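You operate a simulated robot arm through the tools that you are given. There is no shell and no other tool. Be economical: measure what you need, move in short steps, check, and stop when the job is done.

The job below is to be done with a simulated robot arm. You get a single attempt, and the scene is never put back.

JOB
Press the up arrow key on the middle display three times. Then put the orange sign in the blue tray. Then close the top drawer of the left blue cabinet. Then take the steel elbow with green bands from the top of the wooden bench and put it on top of the blue gauge there. Then press the right black key on the grey panel to switch it on. Then put the square black plug in the blue box on the top of the grey bench. Then put the small yellow block with a green nut on the top of the black bench away on the top of the wooden bench. Then take the orange tube from the top of the green bench and leave it on the lower shelf of the green bench. Do these in the order given. Set down upright: orange sign, small yellow block with a green nut.

It is judged by the outcome, as a careful person would: the job done as asked, and still so three seconds after it is handed in. It fails if anything else is knocked over, pushed out of place, dropped, spilled or broken.

ROBOT AND FRAMES
A 7-joint arm with a fingered hand on a trunk, on a base that drives. Base frame: it is fixed to the floor where the robot stands at the start and does not move with it; the origin is under the middle of the robot, x ahead of it, y to its left, z up; the surface under the hand at the start is at about z = 950. Lengths are in mm, angles in rad, forces in N, time in s.
With the tool pointing down near the work surface it reaches from about 180 to 500 mm from the robot's upright axis, wherever it stands. Its first joint turns from -2.007 to 2.007 rad. Places, roughly: blue box (15x10x8 cm) [-4300, 200, 800]; blue gauge [-1500, 3500, 1000]; blue tray (39x26x8 cm) [-2200, 4100, 300]; lower shelf of the green bench [2500, -2300, 200]; orange sign [750, 500, 1000]; orange tube (19x3x3 cm) [2900, -2600, 900]; right black key on the grey panel [-3200, 1400, 1100]; small yellow block with a green nu (6x4x6 cm) [1600, -3800, 900]; square black plug (3x3x6 cm) [-4200, 100, 900]; steel elbow with green bands (6x6x3 cm) [-1800, 3400, 900]; top drawer of the left blue cabinet [1800, 3100, 800]; top of the wooden bench [-2100, 4000, 900]; up arrow key on the middle display [700, 0, 1500]. Payload 3.1 kg.
Tool frame: the origin (TCP) lies between the finger pads and is the grasp point; the fingertips stand 22 mm ahead of it; z points along the fingers, y is the line along which they close. The gripper opens to 112 mm. The gripper's body begins 60 mm behind the TCP. The gripper is a hand of 3 fingers: y runs from the thumb to the fingers, the wrist lies at [0, 0, -218] in the tool frame, and closing takes about 1.5 s.
Orientation is that of the tool frame in the base frame, as a unit quaternion [x, y, z, w]. With the fingers straight down and closing along the base's y, the tool's x points along the base's -x, its y along +y and its z along -z.

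CONTROLS
- The arm moves only by the tool move_arm. Its argument "series" is one flat list of numbers, 6 for each row, row after row: the shift along the tool's x, y, z in units of 20 mm (1.0 is 20 mm), then the turn, a rotation vector about the tool's x, y, z in units of 5 degrees (1.0 is 5 degrees). In form: [x, y, z, wx, wy, wz, x, y, z, wx, wy, wz, ...]. A call has 1 to 8 rows; each row shifts and turns the commanded pose from where the row before left it, along the tool's axes as they then stand. "grip" is the finger opening in mm, from 0 to 112, set as the call begins (left out, the last holds). A call with a number of a shift or a turn outside -1 to 1 is refused whole. Each row takes 0.2 s and may step no farther than 50 mm and 0.15 rad from the row before; otherwise, or with a gripper value out of range, the whole call is refused. A pose out of reach is approached as far as the arm can. The call stops where the force on the tool passes 40 N (or 10 N more than at its start, if that is more) or the arm is blocked; 0.2 s more then pass. The fingers move at their own pace (about 108 mm/s each) and stop on an object; they squeeze with about 25 N. The grip force told is the motor's: it shows also when the fingers shut on nothing. Time passes only in rows, and 0.2 s behind the last, so rows that do not move let the fingers close. The reply holds the time, the measured pose of the TCP, the force on the tool along the base axes, the opening and the grip force, in the units named above and with some noise, with the torque about the TCP (base axes, N m) and any sound that the robot's microphone picked up, and new pictures: "views" is both (left out), scene, wrist or none.
- Cameras (640 x 400 px; columns grow to the right, rows downward): "scene" is now at [32.3, 145.8, 1394.5]; the picture's right is [-0.08, -1.00, 0.00], its down [-0.24, 0.02, -0.97] and it looks along [0.97, -0.08, -0.24] (base axes); focal length 275 px, centre (320, 200). "wrist" rides on the gripper at [66, 3, -80] in the tool frame; the picture's right is [-0.05, 1.00, 0.00], its down [-0.77, -0.04, -0.64] and it looks along [-0.64, -0.03, 0.77] (tool axes); focal length 275 px, centre (320, 200). There is no depth. A picture from a camera that has moved, and an enlarged one, comes with that camera's place and axes in the base frame and with its lens.
- raise_lower(by): slides the trunk up (or, below 0, down) by that many mm; the arm and the scene camera ride with it, the base frame stays. It gives what a move gives, with no picture.
- roll_base(legs): drives the robot by 1 to 6 legs, each [ahead, left, turn to the left] in mm, mm and rad, along the robot's own axes; the way and the turn of a leg run together, so that a leg with both is an arc; at most 1500 mm and 3.142 rad a leg. The arm and the cameras ride along, it lands a little off, and it stops where it bumps. It gives what a move gives, and a new picture of the scene camera.
- finger_targets(finger1, finger2, thumb_bend): sets how far each is bent, from 0 (flat) to 1 (curled in); at 0.3 the hand is open as for a grip, at 0.7 the pads meet at the TCP. One left out holds its place. A second passes; each finger stops where it meets its share of the squeeze, and holds until it gets a number again. A gripper value or a shape takes the hand back. It gives what a move gives, with no picture; readings hold the bend of each and the force on the fingers (four entries, about 0 where the hand has none), thumb and palm.
- set_grasp(shape): the hand has 3 fingers and takes this shape, open, in about a second: jaw (thumb against the fingers, like two jaws); tri (thumb and two fingers); tip (a fingertip pinch); poke (one finger out to press); point (the index stretched); flat (the hand flat); cup (the hand cupped); fist (a fist). The gripper value then closes the fingers along that shape, each until it touches; the sizes above hold for jaw. It gives what a move gives, with no picture.
- head_to(pan, tilt): turns the head with the scene camera to pan (to the left, within 2.705 rad either way) and tilt (down, from -0.506 to 1.204), counted from straight ahead of the robot. It gives what a move gives, and a new picture of the scene camera.
- inspect(camera, box): a new picture of the part [left, top, right, bottom] of that camera's present view, enlarged. It takes no simulated time.
- close_job(): hands the job in; it is judged then, once.

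Work in short steps. Places have to be worked out from the pictures, the camera data and where the tool is seen: move nearer, look again, correct. Check each grasp and each placing, and mend what went wrong. You have 196 turns and 260 pictures in all, those below and enlarged ones among them. Open the gripper and draw the arm clear of the work before you hand the job in, unless the task says otherwise; then end with one line.

The tools are called after ">>>" as name(argument=value, ...) on one line, values as JSON. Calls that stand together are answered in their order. move_arm: Moves the arm, as the interface text tells. Its arguments: {"type":"object","properties":{"series":{"type":"array","items":{"type":"number"}},"grip":{"type":"number"},"views":{"type":"string","enum":["both","scene","wrist","none"]}},"required":["series"]} The other tools are called the same way: raise_lower (by) slides the trunk up or down; set_grasp (shape) gives the hand a shape; finger_targets (finger1, finger2, thumb_bend) moves the fingers one by one; roll_base (legs) drives the base; head_to (pan, tilt) turns the head that bears the scene camera; inspect (camera, box) takes an enlarged picture of a part of a camera's view; close_job () hands the job in.

At the start:

```text
time_s: 0.0
position: [474.9, 175.0, 999.9]
tool_rot: [0.0, 1.0, 0.0, 0.0]
ft_force: [-0.9, -0.4, 0.7]
moment: [0.0, 0.02, 0.0]
width: 111.7
grasp_force: 0.1
shape: jaw
bend: [0.3, 0.3, 0.3]
finger forces: [0.0, 0.0, 0.0, 0.1, 0.0, 0.0]
trunk travel left (down, up): [-475.0, 515.0]
robot x, y, heading: [-0.3, 1.7, -0.002]
head pan, tilt: [-0.08, 0.243]
```

scene: 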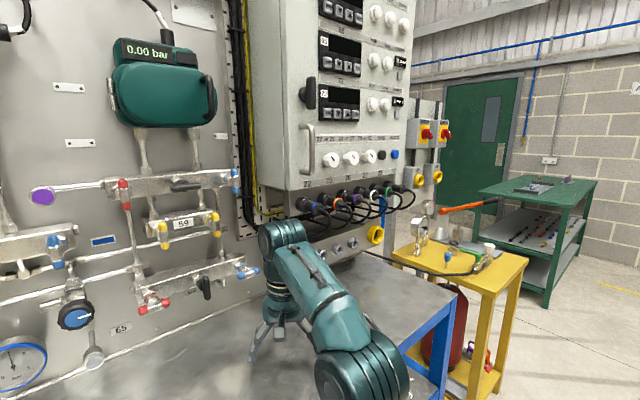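
wrist: 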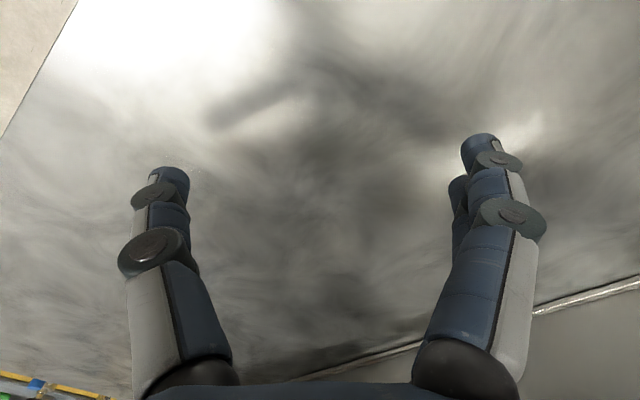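

The scene shows a cabinet with three black displays. I enlarge it to read the keys on the middle one.

>>> inspect(camera="scene", box=[280, 0, 420, 130])

>>> head_to(pan=0.0, tilt=-0.1)

```text
3.08 times, centred on (350, 65) of scene
camera zoom: at [32.3, 145.8, 1394.5], right [-0.08, -1.0, 0.0], down [-0.24, 0.02, -0.97], along [0.97, -0.08, -0.24], focal length 847 px, centre (228, 615)
```

zoom: 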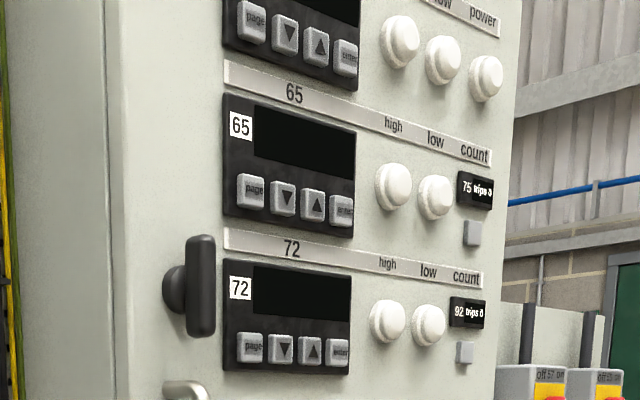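

```text
time_s: 0.8
position: [474.3, 172.8, 999.7]
tool_rot: [0.0, 1.0, 0.0, 0.0]
ft_force: [-0.5, -0.6, -0.5]
moment: [0.0, -0.03, 0.0]
width: 112.1
grasp_force: 0.0
shape: jaw
bend: [0.3, 0.3, 0.3]
finger forces: [0.0, 0.0, 0.0, 0.0, 0.0, 0.0]
trunk travel left (down, up): [-475.0, 515.0]
robot x, y, heading: [-0.8, -0.1, 0.002]
head pan, tilt: [0.0, -0.099]
camera scene: at [26.3, 153.3, 1425.6], right [0.0, -1.0, 0.0], down [0.1, 0.0, -1.0], along [1.0, 0.0, 0.1], focal length 275 px, centre (320, 200)
```

scene: 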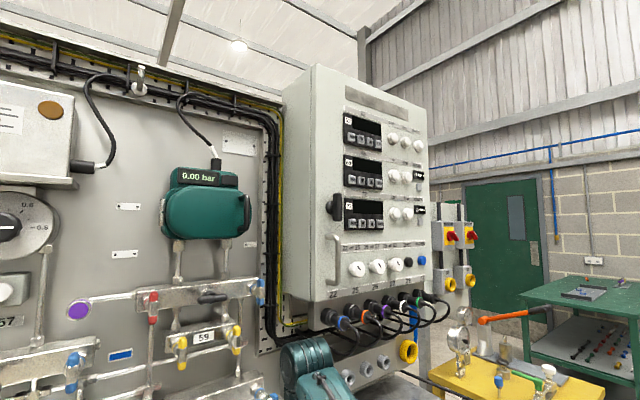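

The middle display is "65". I take an enlargement from this second camera pose so I can triangulate.

>>> inspect(camera="scene", box=[310, 90, 440, 240])

>>> raise_lower(by=300)

>>> inspect(camera="scene", box=[0, 0, 640, 400])

```text
2.67 times, centred on (375, 165) of scene
camera zoom: at [26.3, 153.3, 1425.6], right [0.0, -1.0, 0.0], down [0.1, 0.0, -1.0], along [1.0, 0.0, 0.1], focal length 734 px, centre (173, 293)
```

zoom: 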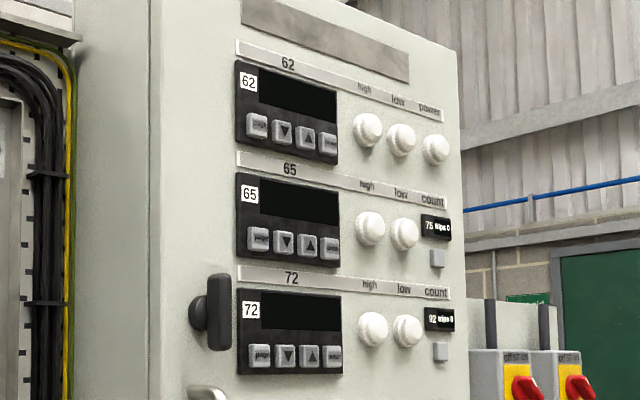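

```text
time_s: 3.8
position: [474.2, 174.2, 1298.7]
tool_rot: [0.0, 1.0, 0.0, 0.0]
ft_force: [-0.2, 0.4, 0.0]
moment: [-0.03, 0.0, 0.03]
width: 111.9
grasp_force: 0.0
shape: jaw
bend: [0.3, 0.3, 0.3]
finger forces: [0.0, 0.0, 0.0, 0.1, 0.0, 0.0]
trunk travel left (down, up): [-775.0, 215.0]
robot x, y, heading: [0.9, -0.7, -0.002]
head pan, tilt: [0.0, -0.099]
```

```text
1.00 times, centred on (320, 200) of scene (not enlarged: the box is as wide or as high as the picture)
camera zoom: at [26.4, 153.4, 1725.6], right [0.0, -1.0, 0.0], down [0.1, 0.0, -1.0], along [1.0, 0.0, 0.1], focal length 275 px, centre (320, 200)
```

zoom: 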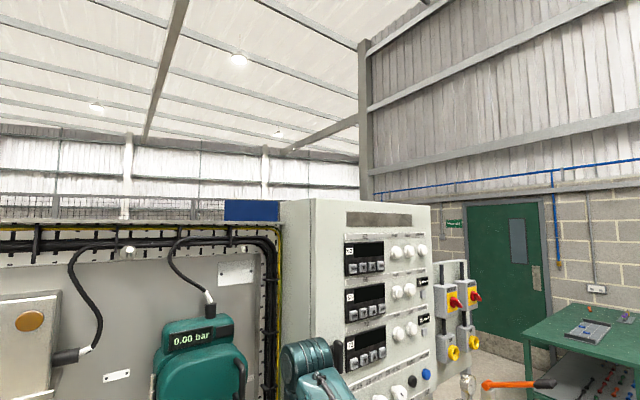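

Triangulation so far puts the up key at about (719, 25, 1539). I refine it with an enlargement from the raised camera.

>>> inspect(camera="scene", box=[310, 190, 440, 400])

>>> inspect(camera="scene", box=[335, 270, 395, 330])

>>> set_grasp(shape="poke")

>>> inspect(camera="wrist", box=[0, 0, 640, 400])

```text
1.90 times, centred on (375, 295) of scene
camera zoom: at [26.4, 153.4, 1725.6], right [0.0, -1.0, 0.0], down [0.1, 0.0, -1.0], along [1.0, 0.0, 0.1], focal length 524 px, centre (215, 19)
```

zoom: 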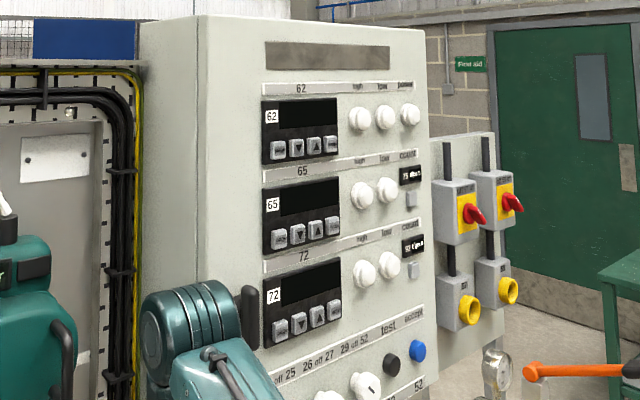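

```text
6.67 times, centred on (365, 300) of scene
camera zoom: at [26.4, 153.4, 1725.6], right [0.0, -1.0, 0.0], down [0.1, 0.0, -1.0], along [1.0, 0.0, 0.1], focal length 1834 px, centre (20, -467)
```

zoom: 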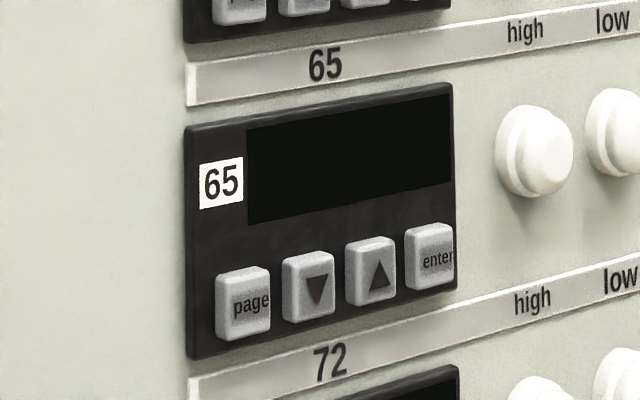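

```text
time_s: 4.7
position: [473.2, 175.0, 1300.3]
tool_rot: [0.0, 1.0, 0.0, 0.0]
ft_force: [-0.9, 0.5, 0.9]
moment: [0.01, 0.01, -0.03]
width: 0.0
grasp_force: 0.0
shape: poke
bend: [1.0, 1.0, 0.46]
finger forces: [0.0, 0.1, 0.0, 0.0, 0.0, 0.1]
trunk travel left (down, up): [-775.0, 215.0]
robot x, y, heading: [0.4, 0.8, -0.001]
head pan, tilt: [0.0, -0.099]
```

```text
1.00 times, centred on (320, 200) of wrist (not enlarged: the box is as wide or as high as the picture)
camera zoom: at [407.8, 177.9, 1379.7], right [0.05, 1.0, 0.0], down [0.77, -0.04, 0.64], along [0.64, -0.03, -0.77], focal length 275 px, centre (320, 200)
```

zoom: 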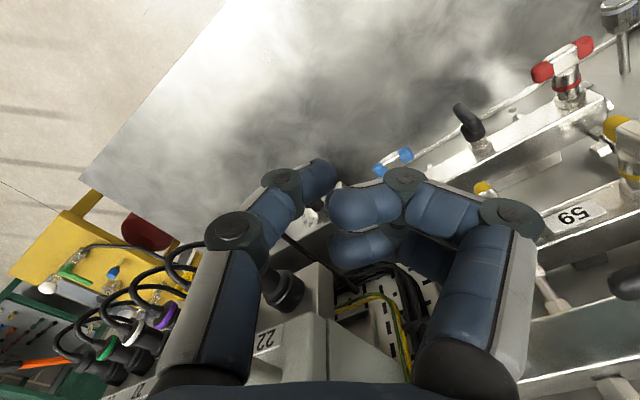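

Triangulating the views puts the key at about (684, 31, 1534), on a face whose inward normal is about (0.815, 0.58, 0). In poke shape the thumb tip sits near tool (0, 0, 22). I raise the trunk, then pitch the hand level while shifting right.

>>> raise_lower(by=200)

>>> move_arm(series=[0, -1, 0, 0, -1, 0, 0, -1, 0, 0, -1, 0, 0, -1, 0, 0, -1, 0, 0, -1, 0, 0, -1, 0, 0, -1, 0, 0, -1, 0, 0, -1, 0, 0, -1, 0, 0, -1, 0, 0, -1, 0, 0, -1, 0, 0, -1, 0], views="scene")

```text
time_s: 6.9
position: [474.0, 175.3, 1499.6]
tool_rot: [0.0, 1.0, -0.001, 0.0]
ft_force: [0.2, -0.4, 0.3]
moment: [0.0, -0.01, 0.02]
width: 0.0
grasp_force: 0.0
shape: poke
bend: [1.0, 1.0, 0.46]
finger forces: [0.0, 0.0, 0.0, 0.1, 0.1, 0.1]
trunk travel left (down, up): [-975.0, 15.0]
robot x, y, heading: [0.3, 0.1, -0.001]
head pan, tilt: [0.0, -0.099]
```

```text
time_s: 8.7
position: [472.4, 12.4, 1499.0]
tool_rot: [0.0, 0.939, 0.0, 0.343]
ft_force: [0.5, -0.6, 0.1]
moment: [0.01, 0.03, 0.03]
width: 0.2
grasp_force: 0.0
shape: poke
bend: [1.0, 1.0, 0.46]
finger forces: [0.1, 0.0, 0.0, 0.0, 0.0, 0.1]
trunk travel left (down, up): [-975.0, 15.0]
robot x, y, heading: [3.7, -0.6, 0.002]
head pan, tilt: [0.0, -0.099]
camera scene: at [24.3, 150.2, 1926.0], right [0.0, -1.0, 0.0], down [0.1, 0.0, -0.99], along [0.99, 0.0, 0.1], focal length 275 px, centre (320, 200)
```

scene: 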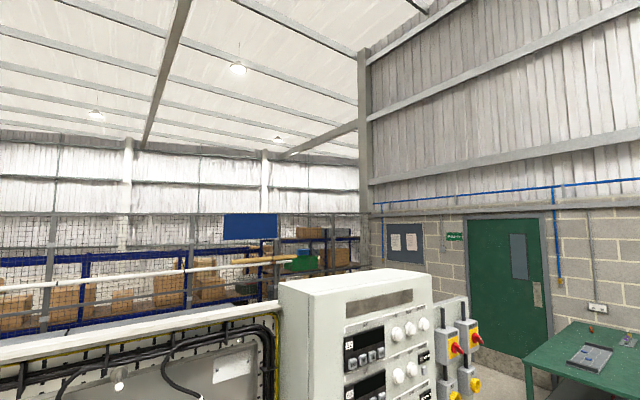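

Going well. I finish the pitch and yaw next, and tilt the head down to watch.

>>> move_arm(series=[0, -1, 0, 0, -1, 0, 0, -1, 0, 0, -1, 0, 0, -1, 0, 0, -1, 0, 0, -1, 0, 0, -1, 0, 0, 0, 0, 0, -1, 0, 0, 0, 0, 0, -1, 0, 0, 0, 0, 0, -1, 0, 0, 0, 0, 0, -1, 0], views="none")

>>> head_to(pan=0.0, tilt=0.5)

>>> move_arm(series=[0, 0, 0, 0, -1, 0, 0, 0, 0, 0, -1, 0, 0, 0, 0, -1, 0, 0, 0, 0, 0, -1, 0, 0, 0, 0, 0, -1, 0, 0, 0, 0, 0, -1, 0, 0, 0, 0, 0, -1, 0, 0, 0, 0, 0, -1, 0, 0], views="both")

```text
time_s: 10.5
position: [474.7, -64.2, 1500.3]
tool_rot: [0.0, 0.766, 0.0, 0.643]
ft_force: [0.2, -0.7, -0.4]
moment: [0.02, 0.0, 0.0]
width: 0.0
grasp_force: 0.0
shape: poke
bend: [1.0, 1.0, 0.46]
finger forces: [0.0, 0.0, 0.1, 0.1, 0.0, 0.0]
trunk travel left (down, up): [-975.0, 15.0]
robot x, y, heading: [2.2, -1.4, -0.004]
head pan, tilt: [0.0, -0.099]
```

```text
time_s: 11.5
position: [474.5, -65.3, 1499.6]
tool_rot: [0.0, 0.766, 0.0, 0.642]
ft_force: [-0.3, -0.4, -0.1]
moment: [0.01, 0.01, 0.01]
width: 0.0
grasp_force: 0.0
shape: poke
bend: [1.0, 1.0, 0.46]
finger forces: [0.1, 0.1, 0.1, 0.1, 0.0, 0.1]
trunk travel left (down, up): [-975.0, 15.0]
robot x, y, heading: [-1.2, -0.3, -0.001]
head pan, tilt: [0.0, 0.499]
camera scene: at [30.1, 153.1, 1870.8], right [0.0, -1.0, 0.0], down [-0.48, 0.0, -0.88], along [0.88, 0.0, -0.48], focal length 275 px, centre (320, 200)
```

scene: 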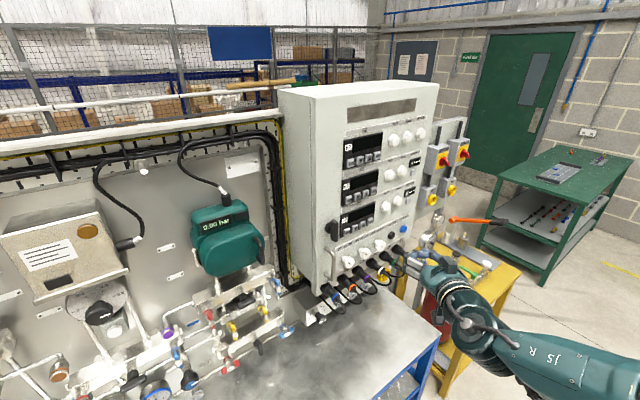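

```text
time_s: 13.3
position: [424.9, 80.7, 1515.2]
tool_rot: [-0.182, 0.684, 0.181, 0.682]
ft_force: [0.1, 0.4, 0.7]
moment: [-0.03, -0.01, 0.02]
width: 0.0
grasp_force: 0.1
shape: poke
bend: [1.0, 1.0, 0.46]
finger forces: [0.0, 0.0, 0.0, 0.0, 0.0, 0.1]
out of reach, approached as far as the arm can: row 4, 5, 6, 7, 8
trunk travel left (down, up): [-975.0, 15.0]
robot x, y, heading: [-0.8, -1.2, 0.001]
head pan, tilt: [0.0, 0.499]
camera scene: at [30.8, 153.9, 1870.7], right [0.0, -1.0, 0.0], down [-0.48, 0.0, -0.88], along [0.88, 0.0, -0.48], focal length 275 px, centre (320, 200)
camera wrist: at [353.6, 44.0, 1448.5], right [-0.49, 0.87, 0.05], down [-0.53, -0.35, 0.77], along [0.69, 0.36, 0.63], focal length 275 px, centre (320, 200)
```

scene: 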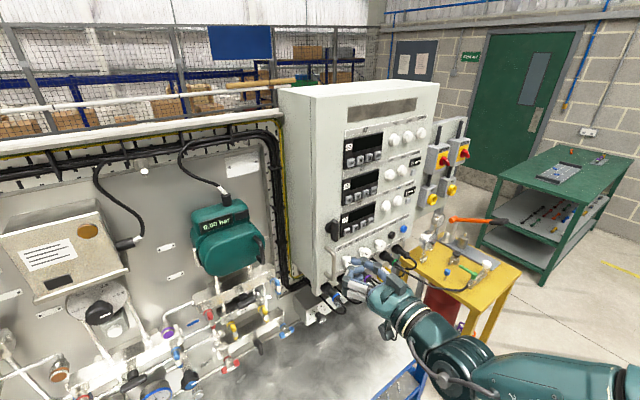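
wrist: 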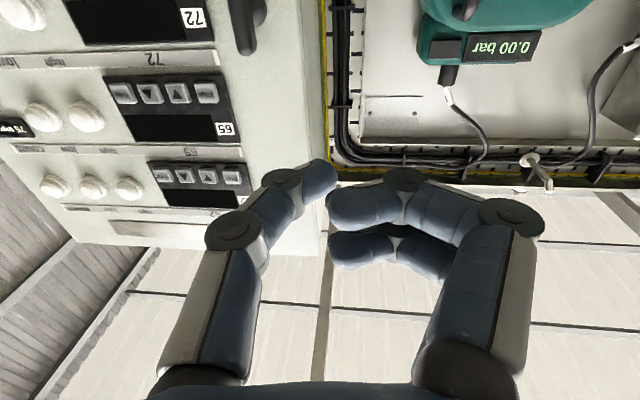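

The arm went out of reach with the hand too near the trunk, so the measured pose drifted. I push forward a little along the tool axis with the last turn and check the pose.

>>> move_arm(series=[0, 0, 1, -1, 0, 0, 0, 0, 1, 0, 0, 0], views="wrist")

```text
time_s: 13.9
position: [442.2, 131.2, 1514.2]
tool_rot: [-0.213, 0.676, 0.212, 0.673]
ft_force: [-0.4, -0.2, -0.7]
moment: [0.04, -0.02, -0.01]
width: 0.0
grasp_force: 0.1
shape: poke
bend: [1.0, 1.0, 0.46]
finger forces: [0.0, 0.0, 0.1, 0.0, 0.1, 0.0]
out of reach, approached as far as the arm can: row 1
trunk travel left (down, up): [-975.0, 15.0]
robot x, y, heading: [-0.1, 0.3, 0.005]
head pan, tilt: [0.0, 0.499]
camera wrist: at [374.7, 87.6, 1447.9], right [-0.57, 0.82, 0.05], down [-0.5, -0.39, 0.77], along [0.65, 0.42, 0.63], focal length 275 px, centre (320, 200)
```

wrist: 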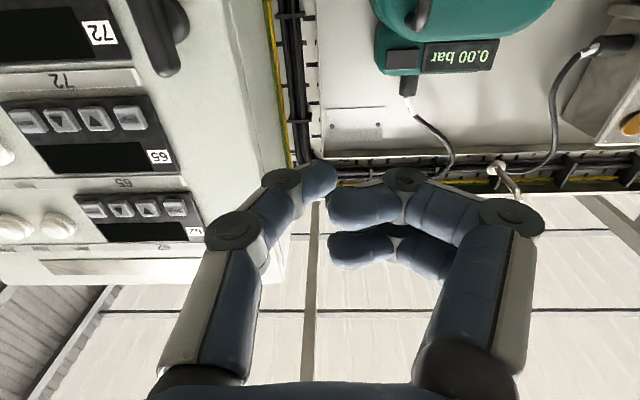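

Now at (442, 131), and reach is fine in this direction. I slide along tool −y toward the key while creeping forward.

>>> move_arm(series=[0, -1, 0.3, 0, 0, 0, 0, -1, 0.3, 0, 0, 0, 0, -1, 0.3, 0, 0, 0, 0, -1, 0.3, 0, 0, 0, 0, -1, 0, 0, 0, 0, 0, -1, 0, 0, 0, 0], views="wrist")

```text
time_s: 15.3
position: [440.0, 127.5, 1515.8]
tool_rot: [-0.211, 0.675, 0.211, 0.674]
ft_force: [-0.6, 0.1, 0.4]
moment: [0.02, -0.04, 0.02]
width: 0.0
grasp_force: 0.1
shape: poke
bend: [1.0, 1.0, 0.46]
finger forces: [0.0, 0.0, 0.1, 0.1, 0.0, 0.0]
out of reach, approached as far as the arm can: row 1, 2, 3, 4, 5, 6
trunk travel left (down, up): [-975.0, 15.0]
robot x, y, heading: [0.6, 0.2, 0.004]
head pan, tilt: [0.0, 0.499]
camera wrist: at [372.8, 85.7, 1448.5], right [-0.57, 0.82, 0.05], down [-0.5, -0.39, 0.77], along [0.65, 0.42, 0.63], focal length 275 px, centre (320, 200)
```

wrist: 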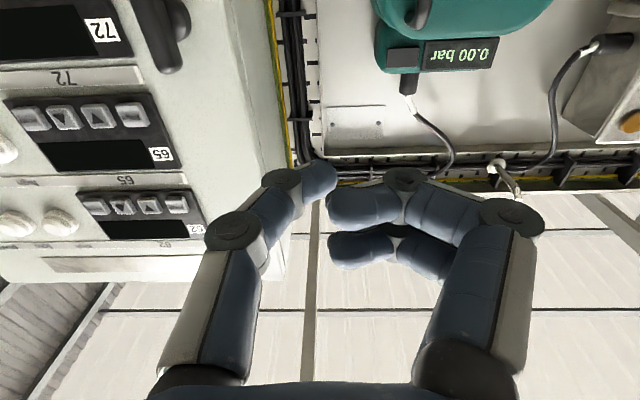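

The arm's limits block a left-turned hand off to the right, so the base must face the panel squarely. I strafe parallel to the table edge by about 372 mm, then turn left 0.62.

>>> roll_base(legs=[[108, -151, 0], [108, -152, 0]])

>>> roll_base(legs=[[0, 0, 0.62]])

```text
time_s: 18.0
position: [657.0, -174.5, 1515.3]
tool_rot: [-0.211, 0.675, 0.209, 0.675]
ft_force: [0.1, -0.4, -0.1]
moment: [-0.04, -0.01, 0.01]
width: 0.0
grasp_force: 0.0
shape: poke
bend: [1.0, 1.0, 0.46]
finger forces: [0.0, 0.1, 0.1, 0.0, 0.0, 0.0]
trunk travel left (down, up): [-975.0, 15.0]
robot x, y, heading: [213.5, -306.9, -0.001]
head pan, tilt: [0.0, 0.499]
camera scene: at [245.0, -148.6, 1870.6], right [0.0, -1.0, 0.0], down [-0.48, 0.0, -0.88], along [0.88, 0.0, -0.48], focal length 275 px, centre (320, 200)
```

scene: 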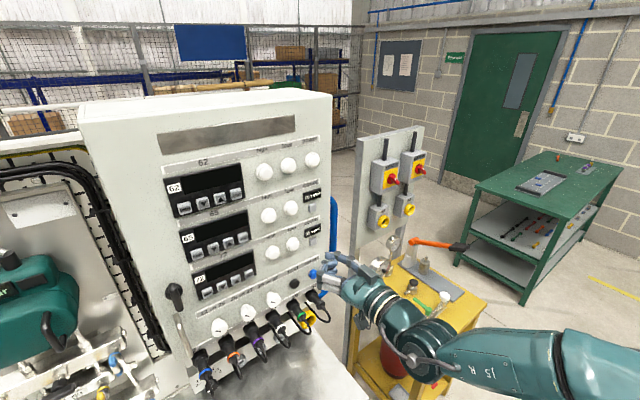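

```text
time_s: 20.1
position: [503.7, 55.7, 1515.1]
tool_rot: [-0.405, 0.581, 0.404, 0.58]
ft_force: [-0.4, -0.3, -0.3]
moment: [-0.01, 0.01, -0.01]
width: 0.0
grasp_force: 0.2
shape: poke
bend: [1.0, 1.0, 0.46]
finger forces: [0.0, 0.1, 0.1, 0.0, 0.1, 0.2]
trunk travel left (down, up): [-975.0, 15.0]
robot x, y, heading: [216.6, -304.8, 0.614]
head pan, tilt: [0.0, 0.499]
camera scene: at [152.9, -160.8, 1870.7], right [0.57, -0.82, 0.0], down [-0.39, -0.27, -0.88], along [0.72, 0.5, -0.48], focal length 275 px, centre (320, 200)
```

scene: 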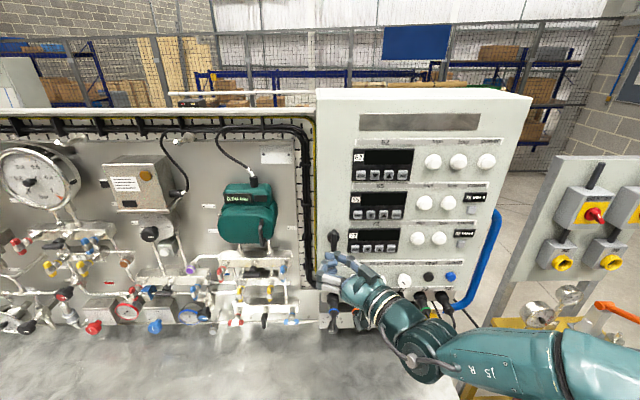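

Now it's squarely facing. I enlarge the panel to refine the key position.

>>> inspect(camera="scene", box=[330, 130, 500, 260])

```text
3.08 times, centred on (415, 195) of scene
camera zoom: at [152.9, -160.8, 1870.7], right [0.57, -0.82, 0.0], down [-0.39, -0.27, -0.88], along [0.72, 0.5, -0.48], focal length 847 px, centre (28, 215)
```

zoom: 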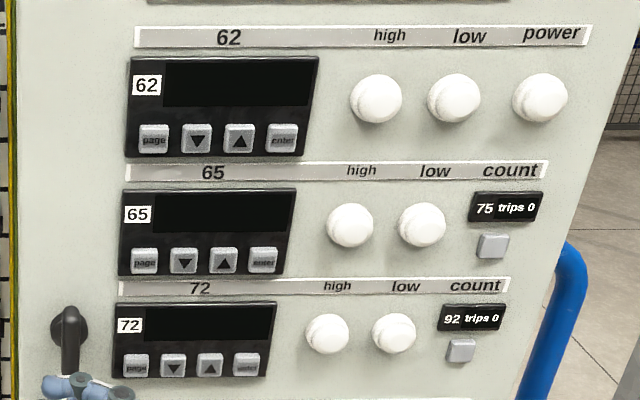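

The key is confirmed at about (683, 32, 1534), 575 ahead and 6 left of the robot. I turn the hand square while sliding right to line up.

>>> move_arm(series=[0, -0.85, 0, 1, 0, 0, 0, -0.85, 0, 1, 0, 0, 0, -0.85, 0, 1, 0, 0, 0, -0.85, 0, 1, 0, 0, 0, -0.85, 0, 1, 0, 0, 0, -0.85, 0, 1, 0, 0, 0, -0.85, 0, 0.92, 0, 0, -0.95, 0, 0, 0, 0, 0], views="both")

```text
time_s: 21.9
position: [597.7, -13.1, 1536.0]
tool_rot: [-0.213, 0.674, 0.213, 0.674]
ft_force: [0.6, 0.7, 0.4]
moment: [-0.01, 0.0, 0.0]
width: 0.1
grasp_force: 0.1
shape: poke
bend: [1.0, 1.0, 0.46]
finger forces: [0.0, 0.0, 0.0, 0.0, 0.0, 0.0]
trunk travel left (down, up): [-975.0, 15.0]
robot x, y, heading: [216.9, -306.6, 0.61]
head pan, tilt: [0.0, 0.499]
camera scene: at [152.2, -162.4, 1870.8], right [0.57, -0.82, 0.0], down [-0.39, -0.27, -0.88], along [0.72, 0.5, -0.48], focal length 275 px, centre (320, 200)
camera wrist: at [529.9, -57.6, 1468.2], right [-0.57, 0.82, 0.05], down [-0.5, -0.39, 0.77], along [0.65, 0.42, 0.63], focal length 275 px, centre (320, 200)
```

scene: 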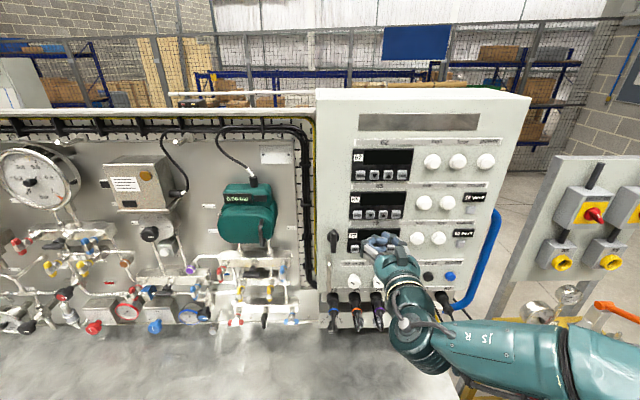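
wrist: 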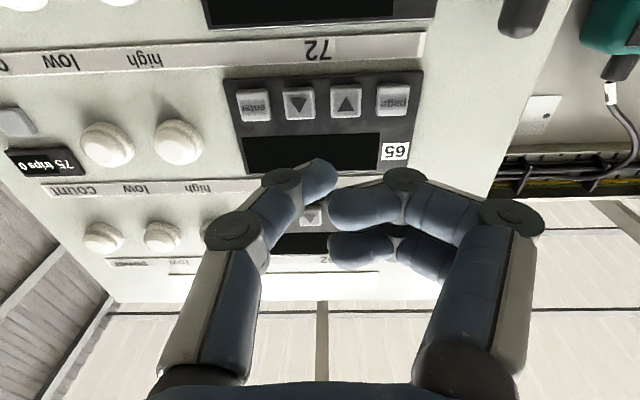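

Both estimates agree: the key is at tool (2, −12.6, 96). I line up and advance about 56 mm, short of contact, then look.

>>> move_arm(series=[0.1, -0.63, 0, 0, 0, 0, 0, 0, 1, 0, 0, 0, 0, 0, 1, 0, 0, 0, 0, 0, 0.8, 0, 0, 0, 0, 0, 0, 0, 0, 0], views="wrist")

>>> inspect(camera="scene", box=[330, 170, 430, 270])

```text
time_s: 23.1
position: [653.4, 10.1, 1534.7]
tool_rot: [-0.215, 0.674, 0.213, 0.674]
ft_force: [1.4, 0.0, 0.7]
moment: [-0.02, -0.03, 0.01]
width: 0.0
grasp_force: 0.0
shape: poke
bend: [1.0, 1.0, 0.46]
finger forces: [0.1, 0.1, 0.0, 0.0, 0.0, 0.0]
trunk travel left (down, up): [-975.0, 15.0]
robot x, y, heading: [217.8, -305.9, 0.61]
head pan, tilt: [0.0, 0.499]
camera wrist: at [584.6, -34.3, 1466.5], right [-0.58, 0.82, 0.05], down [-0.5, -0.39, 0.77], along [0.65, 0.42, 0.63], focal length 275 px, centre (320, 200)
```

wrist: 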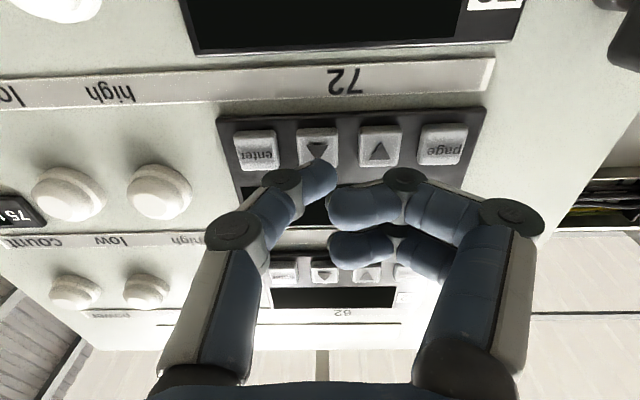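

```text
4.00 times, centred on (380, 220) of scene
camera zoom: at [152.6, -160.7, 1870.7], right [0.57, -0.82, 0.0], down [-0.39, -0.27, -0.88], along [0.72, 0.5, -0.48], focal length 1101 px, centre (80, 120)
```

zoom: 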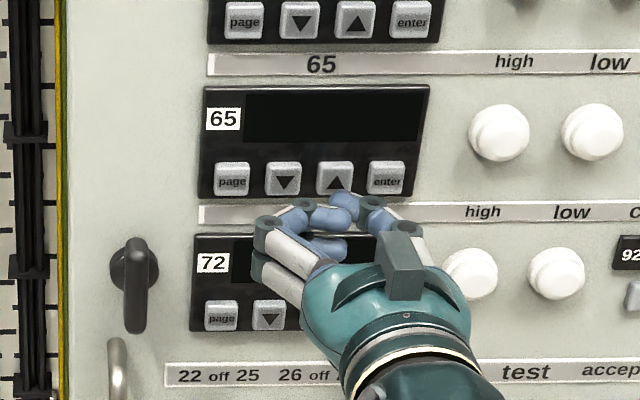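

Tip is lined up, about 20 mm from the key. I advance gently and watch the force.

>>> move_arm(series=[0, 0, 0.3, 0, 0, 0, 0, 0, 0.3, 0, 0, 0, 0, 0, 0.2, 0, 0, 0, 0, 0, 0, 0, 0, 0], views="wrist")

```text
time_s: 24.1
position: [664.8, 16.6, 1533.3]
tool_rot: [-0.214, 0.674, 0.214, 0.674]
ft_force: [-1.0, -1.6, 0.1]
moment: [0.0, 0.0, -0.02]
width: 0.0
grasp_force: 0.0
shape: poke
bend: [1.0, 1.0, 0.46]
finger forces: [0.0, 0.0, 0.0, 0.0, 1.1, 0.0]
trunk travel left (down, up): [-975.0, 15.0]
robot x, y, heading: [218.2, -306.0, 0.612]
head pan, tilt: [0.0, 0.499]
heard: click
camera wrist: at [597.5, -25.5, 1465.7], right [-0.58, 0.82, 0.05], down [-0.5, -0.4, 0.77], along [0.65, 0.42, 0.63], focal length 275 px, centre (320, 200)
```

wrist: 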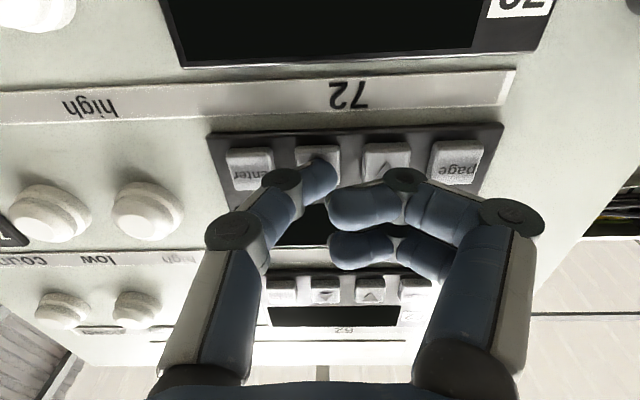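

A click was heard: one press. I back off 10 mm, then press a second time.

>>> move_arm(series=[0, 0, -0.5, 0, 0, 0, 0, 0, 0, 0, 0, 0], views="none")

>>> move_arm(series=[0, 0, 0.3, 0, 0, 0, 0, 0, 0.2, 0, 0, 0, 0, 0, 0, 0, 0, 0], views="none")

>>> inspect(camera="scene", box=[330, 170, 430, 270])

```text
time_s: 24.6
position: [657.5, 12.9, 1532.7]
tool_rot: [-0.214, 0.674, 0.213, 0.673]
ft_force: [0.6, -0.8, 0.5]
moment: [0.0, -0.01, -0.02]
width: 0.0
grasp_force: 0.1
shape: poke
bend: [1.0, 1.0, 0.46]
finger forces: [0.0, 0.0, 0.1, 0.0, 0.1, 0.1]
trunk travel left (down, up): [-975.0, 15.0]
robot x, y, heading: [214.3, -303.6, 0.611]
head pan, tilt: [0.0, 0.499]
```

```text
time_s: 25.4
position: [664.1, 18.6, 1533.5]
tool_rot: [-0.214, 0.674, 0.213, 0.674]
ft_force: [-0.6, 0.0, -1.1]
moment: [0.02, 0.02, -0.03]
width: 0.1
grasp_force: 0.0
shape: poke
bend: [1.0, 1.0, 0.46]
finger forces: [0.0, 0.0, 0.0, 0.0, 0.7, 0.0]
trunk travel left (down, up): [-975.0, 15.0]
robot x, y, heading: [216.3, -301.9, 0.611]
head pan, tilt: [0.0, 0.499]
```

```text
4.00 times, centred on (380, 220) of scene
camera zoom: at [152.5, -161.1, 1870.7], right [0.57, -0.82, 0.0], down [-0.39, -0.27, -0.88], along [0.72, 0.5, -0.48], focal length 1101 px, centre (80, 120)
```

zoom: 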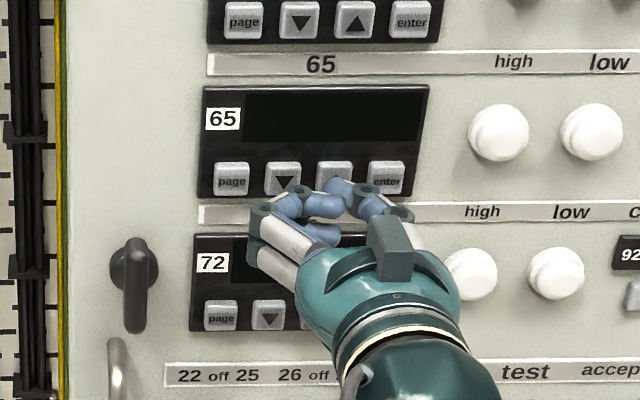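

Contact but no click this time, so I push a couple of mm further in small steps.

>>> move_arm(series=[0, 0, 0.1, 0, 0, 0, 0, 0, 0, 0, 0, 0], views="none")

```text
time_s: 26.1
position: [667.0, 18.6, 1531.8]
tool_rot: [-0.215, 0.674, 0.213, 0.674]
ft_force: [-0.8, -2.0, 0.3]
moment: [-0.01, 0.0, -0.02]
width: 0.0
grasp_force: 0.1
shape: poke
bend: [1.0, 1.0, 0.46]
finger forces: [0.0, 0.0, 0.1, 0.0, 1.5, 0.0]
trunk travel left (down, up): [-975.0, 15.0]
robot x, y, heading: [215.8, -302.2, 0.611]
head pan, tilt: [0.0, 0.499]
heard: click
```

Second click. Back off 12 mm and press a third time to the same depth.

>>> move_arm(series=[0, 0, -0.6, 0, 0, 0, 0, 0, 0, 0, 0, 0], views="none")

>>> move_arm(series=[0, 0, 0.3, 0, 0, 0, 0, 0, 0.3, 0, 0, 0, 0, 0, 0, 0, 0, 0], views="none")

```text
time_s: 26.6
position: [657.6, 13.2, 1532.0]
tool_rot: [-0.214, 0.674, 0.213, 0.674]
ft_force: [-1.0, -1.0, -0.3]
moment: [-0.01, -0.02, 0.02]
width: 0.0
grasp_force: 0.0
shape: poke
bend: [1.0, 1.0, 0.46]
finger forces: [0.0, 0.0, 0.0, 0.0, 0.1, 0.0]
trunk travel left (down, up): [-975.0, 15.0]
robot x, y, heading: [215.9, -307.4, 0.612]
head pan, tilt: [0.0, 0.499]
```

```text
time_s: 27.4
position: [664.9, 18.5, 1532.9]
tool_rot: [-0.215, 0.674, 0.213, 0.673]
ft_force: [-1.0, -1.5, -0.6]
moment: [0.02, -0.05, 0.02]
width: 0.3
grasp_force: 0.1
shape: poke
bend: [1.0, 1.0, 0.46]
finger forces: [0.0, 0.1, 0.0, 0.1, 1.4, 0.1]
trunk travel left (down, up): [-975.0, 15.0]
robot x, y, heading: [218.5, -305.0, 0.611]
head pan, tilt: [0.0, 0.499]
heard: click
```

Three clicks in all. I retract straight back and look for the orange sign near (750, 500, 1000).

>>> move_arm(series=[0, 0, -1, 0, 0, 0, 0, 0, -1, 0, 0, 0, 0, 0, -1, 0, 0, 0, 0, 0, -1, 0, 0, 0], views="none")

>>> head_to(pan=0.5, tilt=0.8)

```text
time_s: 28.4
position: [600.5, -27.5, 1532.9]
tool_rot: [-0.214, 0.674, 0.214, 0.674]
ft_force: [0.4, -0.3, 0.1]
moment: [0.0, 0.0, 0.01]
width: 0.0
grasp_force: 0.2
shape: poke
bend: [1.0, 1.0, 0.46]
finger forces: [0.1, 0.0, 0.0, 0.0, 0.0, 0.1]
trunk travel left (down, up): [-975.0, 15.0]
robot x, y, heading: [214.1, -305.0, 0.609]
head pan, tilt: [0.0, 0.499]
```

```text
time_s: 29.4
position: [601.8, -26.0, 1532.1]
tool_rot: [-0.213, 0.675, 0.212, 0.674]
ft_force: [-0.2, 0.4, 0.9]
moment: [0.0, 0.02, -0.02]
width: 0.0
grasp_force: 0.0
shape: poke
bend: [1.0, 1.0, 0.46]
finger forces: [0.0, 0.0, 0.1, 0.1, 0.1, 0.1]
trunk travel left (down, up): [-975.0, 15.0]
robot x, y, heading: [216.9, -304.8, 0.609]
head pan, tilt: [0.499, 0.799]
camera scene: at [114.5, -140.7, 1844.8], right [0.9, -0.44, 0.0], down [-0.32, -0.64, -0.7], along [0.31, 0.62, -0.72], focal length 275 px, centre (320, 200)
```

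scene: 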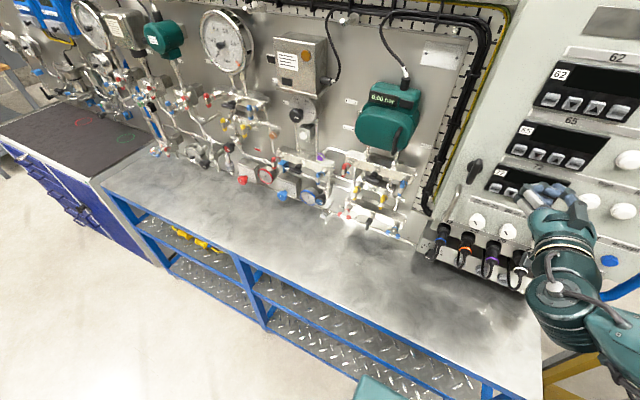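

The sign should project near (386, 195). I enlarge that region.

>>> inspect(camera="scene", box=[300, 120, 460, 240])

>>> inspect(camera="scene", box=[140, 60, 330, 220])

```text
3.33 times, centred on (380, 180) of scene
camera zoom: at [114.5, -140.7, 1844.8], right [0.9, -0.44, 0.0], down [-0.32, -0.64, -0.7], along [0.31, 0.62, -0.72], focal length 917 px, centre (120, 267)
```

zoom: 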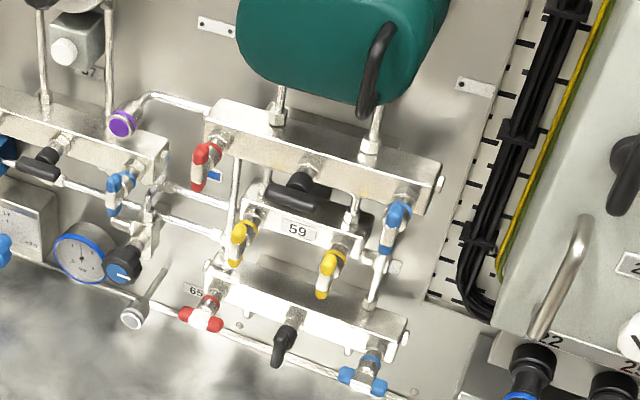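

```text
2.50 times, centred on (235, 140) of scene
camera zoom: at [114.5, -140.7, 1844.8], right [0.9, -0.44, 0.0], down [-0.32, -0.64, -0.7], along [0.31, 0.62, -0.72], focal length 688 px, centre (532, 350)
```

zoom: 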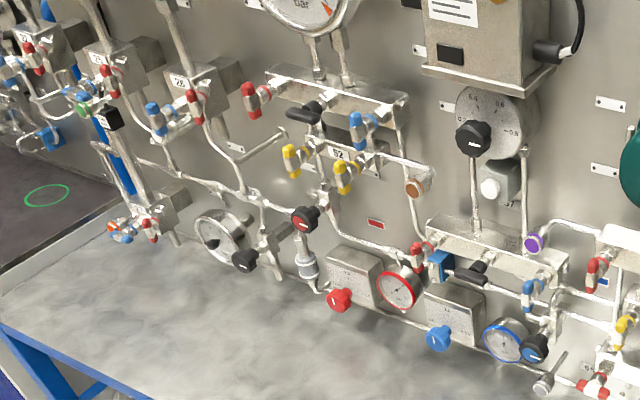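

No sign there; those coordinates lie at or behind the panel. I look over the panel and around.

>>> head_to(pan=0.3, tilt=0.35)

>>> inspect(camera="scene", box=[100, 0, 420, 200])

```text
time_s: 30.3
position: [602.6, -27.8, 1532.4]
tool_rot: [-0.214, 0.674, 0.213, 0.674]
ft_force: [0.0, -0.8, -0.9]
moment: [0.01, 0.01, -0.02]
width: 0.0
grasp_force: 0.2
shape: poke
bend: [1.0, 1.0, 0.46]
finger forces: [0.0, 0.0, 0.0, 0.0, 0.0, 0.0]
trunk travel left (down, up): [-975.0, 15.0]
robot x, y, heading: [217.2, -304.7, 0.612]
head pan, tilt: [0.3, 0.351]
camera scene: at [135.2, -139.3, 1884.3], right [0.79, -0.61, 0.0], down [-0.21, -0.27, -0.94], along [0.57, 0.74, -0.34], focal length 275 px, centre (320, 200)
```

scene: 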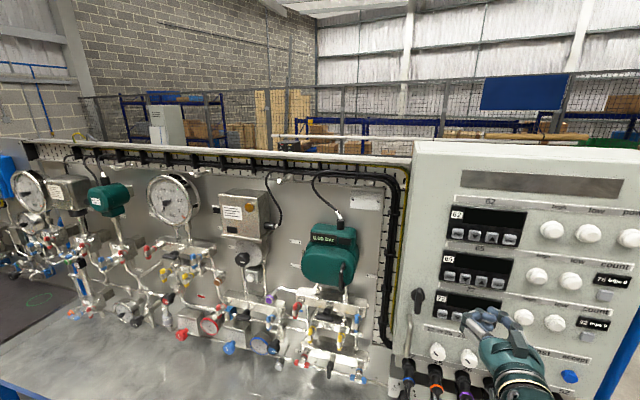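

```text
2.00 times, centred on (260, 100) of scene
camera zoom: at [135.2, -139.3, 1884.3], right [0.79, -0.61, 0.0], down [-0.21, -0.27, -0.94], along [0.57, 0.74, -0.34], focal length 550 px, centre (440, 400)
```

zoom: 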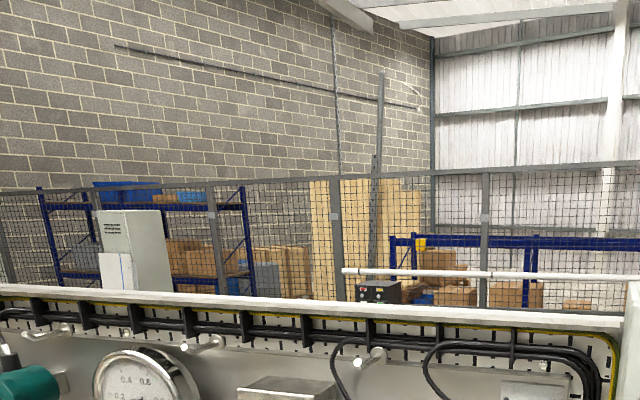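

Nothing on this side. I survey the rest by panning to build a map before driving.

>>> head_to(pan=-0.7, tilt=0.4)

>>> head_to(pan=1.4, tilt=0.4)

>>> head_to(pan=2.5, tilt=0.4)

>>> head_to(pan=-2.5, tilt=0.4)

>>> head_to(pan=-1.6, tilt=0.4)

```text
time_s: 31.6
position: [602.6, -25.9, 1532.9]
tool_rot: [-0.214, 0.675, 0.213, 0.674]
ft_force: [0.5, 0.2, -0.6]
moment: [-0.01, 0.01, -0.01]
width: 0.1
grasp_force: 0.1
shape: poke
bend: [1.0, 1.0, 0.46]
finger forces: [0.0, 0.0, 0.0, 0.0, 0.0, 0.0]
trunk travel left (down, up): [-975.0, 15.0]
robot x, y, heading: [216.5, -305.4, 0.608]
head pan, tilt: [-0.7, 0.4]
camera scene: at [170.6, -221.0, 1879.9], right [-0.09, -1.0, 0.0], down [-0.39, 0.03, -0.92], along [0.92, -0.08, -0.39], focal length 275 px, centre (320, 200)
```

scene: 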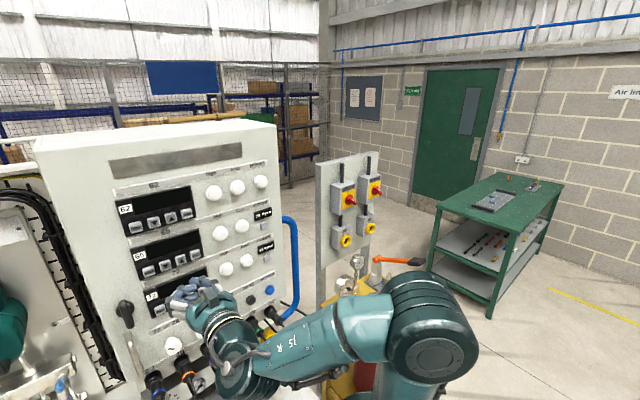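

```text
time_s: 33.5
position: [602.9, -26.0, 1532.5]
tool_rot: [-0.214, 0.675, 0.212, 0.674]
ft_force: [0.3, 0.7, -0.6]
moment: [-0.02, -0.02, 0.01]
width: 0.0
grasp_force: 0.1
shape: poke
bend: [1.0, 1.0, 0.46]
finger forces: [0.1, 0.0, 0.0, 0.0, 0.1, 0.0]
trunk travel left (down, up): [-975.0, 15.0]
robot x, y, heading: [213.5, -301.2, 0.609]
head pan, tilt: [1.4, 0.4]
camera scene: at [38.9, -129.1, 1879.9], right [0.9, 0.43, 0.0], down [0.17, -0.35, -0.92], along [-0.39, 0.83, -0.39], focal length 275 px, centre (320, 200)
```

scene: 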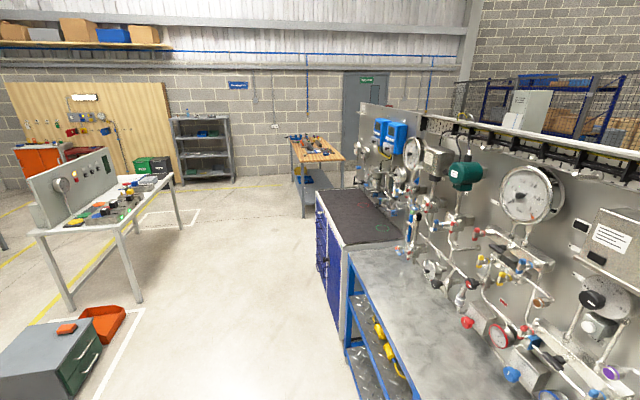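

```text
time_s: 34.9
position: [602.4, -26.6, 1532.2]
tool_rot: [-0.213, 0.674, 0.213, 0.674]
ft_force: [-0.4, -0.7, 0.1]
moment: [-0.01, -0.01, 0.01]
width: 0.1
grasp_force: 0.1
shape: poke
bend: [1.0, 1.0, 0.46]
finger forces: [0.0, 0.0, 0.1, 0.1, 0.0, 0.0]
trunk travel left (down, up): [-975.0, 15.0]
robot x, y, heading: [215.6, -306.0, 0.613]
head pan, tilt: [2.499, 0.4]
camera scene: at [-14.3, -210.0, 1879.9], right [0.03, 1.0, 0.0], down [0.39, -0.01, -0.92], along [-0.92, 0.03, -0.39], focal length 275 px, centre (320, 200)
```

scene: 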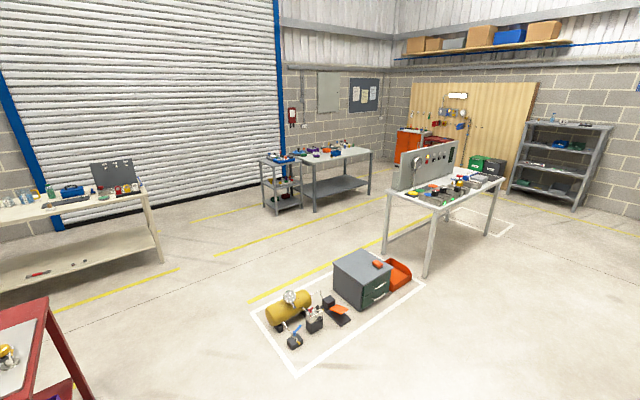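

```text
time_s: 38.8
position: [603.2, -26.3, 1532.7]
tool_rot: [-0.214, 0.675, 0.212, 0.674]
ft_force: [0.0, 0.1, -0.4]
moment: [-0.02, -0.03, -0.04]
width: 0.1
grasp_force: 0.0
shape: poke
bend: [1.0, 1.0, 0.46]
finger forces: [0.0, 0.0, 0.0, 0.0, 0.0, 0.1]
trunk travel left (down, up): [-975.0, 15.0]
robot x, y, heading: [218.5, -307.2, 0.612]
head pan, tilt: [-2.499, 0.4]
camera scene: at [49.5, -301.0, 1879.9], right [-0.95, 0.31, 0.0], down [0.12, 0.37, -0.92], along [-0.29, -0.88, -0.39], focal length 275 px, centre (320, 200)
```

scene: 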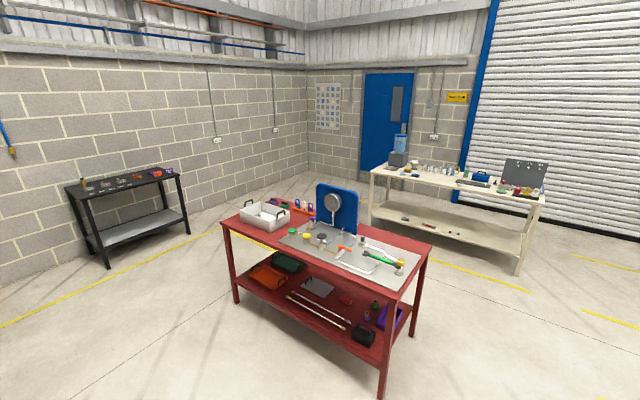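

```text
time_s: 40.0
position: [602.3, -27.0, 1532.0]
tool_rot: [-0.214, 0.675, 0.213, 0.674]
ft_force: [-0.2, -0.5, -0.9]
moment: [0.0, 0.0, -0.02]
width: 0.1
grasp_force: 0.1
shape: poke
bend: [1.0, 1.0, 0.46]
finger forces: [0.0, 0.0, 0.0, 0.0, 0.0, 0.0]
trunk travel left (down, up): [-975.0, 15.0]
robot x, y, heading: [216.9, -305.0, 0.607]
head pan, tilt: [-1.6, 0.4]
camera scene: at [129.1, -290.5, 1879.9], right [-0.84, -0.55, 0.0], down [-0.21, 0.33, -0.92], along [0.51, -0.77, -0.39], focal length 275 px, centre (320, 200)
```

scene: 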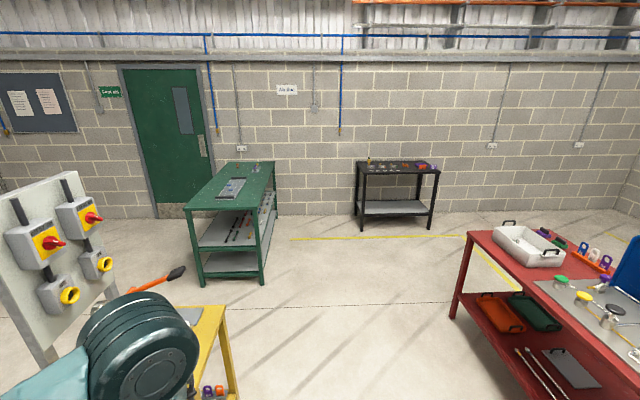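

Map so far: the panel runs along (−0.576, 0.817), and the sign (750, 500) must be on its far side. I back off, strafe right past the yellow bench, then look into the area behind the panel.

>>> head_to(pan=0.0, tilt=0.45)

>>> roll_base(legs=[[-150, 0, 0], [0, -1000, 0], [0, -800, 0]])

```text
time_s: 41.7
position: [601.7, -25.3, 1532.6]
tool_rot: [-0.214, 0.675, 0.213, 0.674]
ft_force: [0.7, 0.5, 0.4]
moment: [-0.01, 0.0, -0.02]
width: 0.1
grasp_force: 0.0
shape: poke
bend: [1.0, 1.0, 0.46]
finger forces: [0.0, 0.0, 0.0, 0.1, 0.0, 0.0]
trunk travel left (down, up): [-975.0, 15.0]
robot x, y, heading: [215.8, -306.1, 0.612]
head pan, tilt: [0.0, 0.45]
camera scene: at [153.6, -160.3, 1875.2], right [0.57, -0.82, 0.0], down [-0.36, -0.25, -0.9], along [0.74, 0.52, -0.44], focal length 275 px, centre (320, 200)
```

scene: 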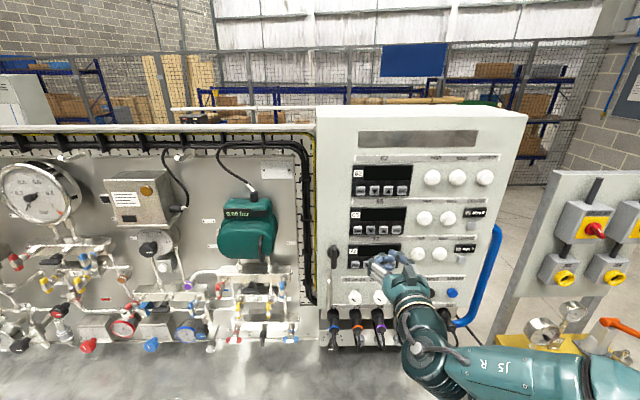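

```text
time_s: 51.8
position: [1535.0, -1574.8, 1532.4]
tool_rot: [-0.22, 0.672, 0.219, 0.672]
ft_force: [-0.6, 1.0, 0.2]
moment: [0.05, -0.01, 0.03]
width: 0.1
grasp_force: 0.1
shape: poke
bend: [1.0, 1.0, 0.46]
finger forces: [0.0, 0.0, 0.0, 0.0, 0.0, 0.1]
trunk travel left (down, up): [-975.0, 15.0]
robot x, y, heading: [1153.7, -1862.6, 0.628]
head pan, tilt: [0.0, 0.45]
camera scene: at [1089.3, -1716.3, 1875.1], right [0.59, -0.81, 0.0], down [-0.35, -0.26, -0.9], along [0.73, 0.53, -0.44], focal length 275 px, centre (320, 200)
```

scene: 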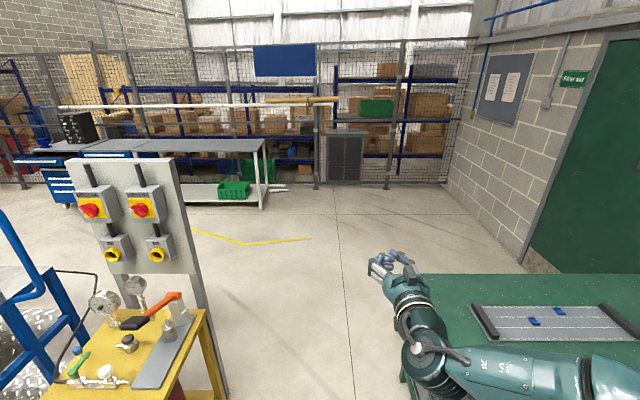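

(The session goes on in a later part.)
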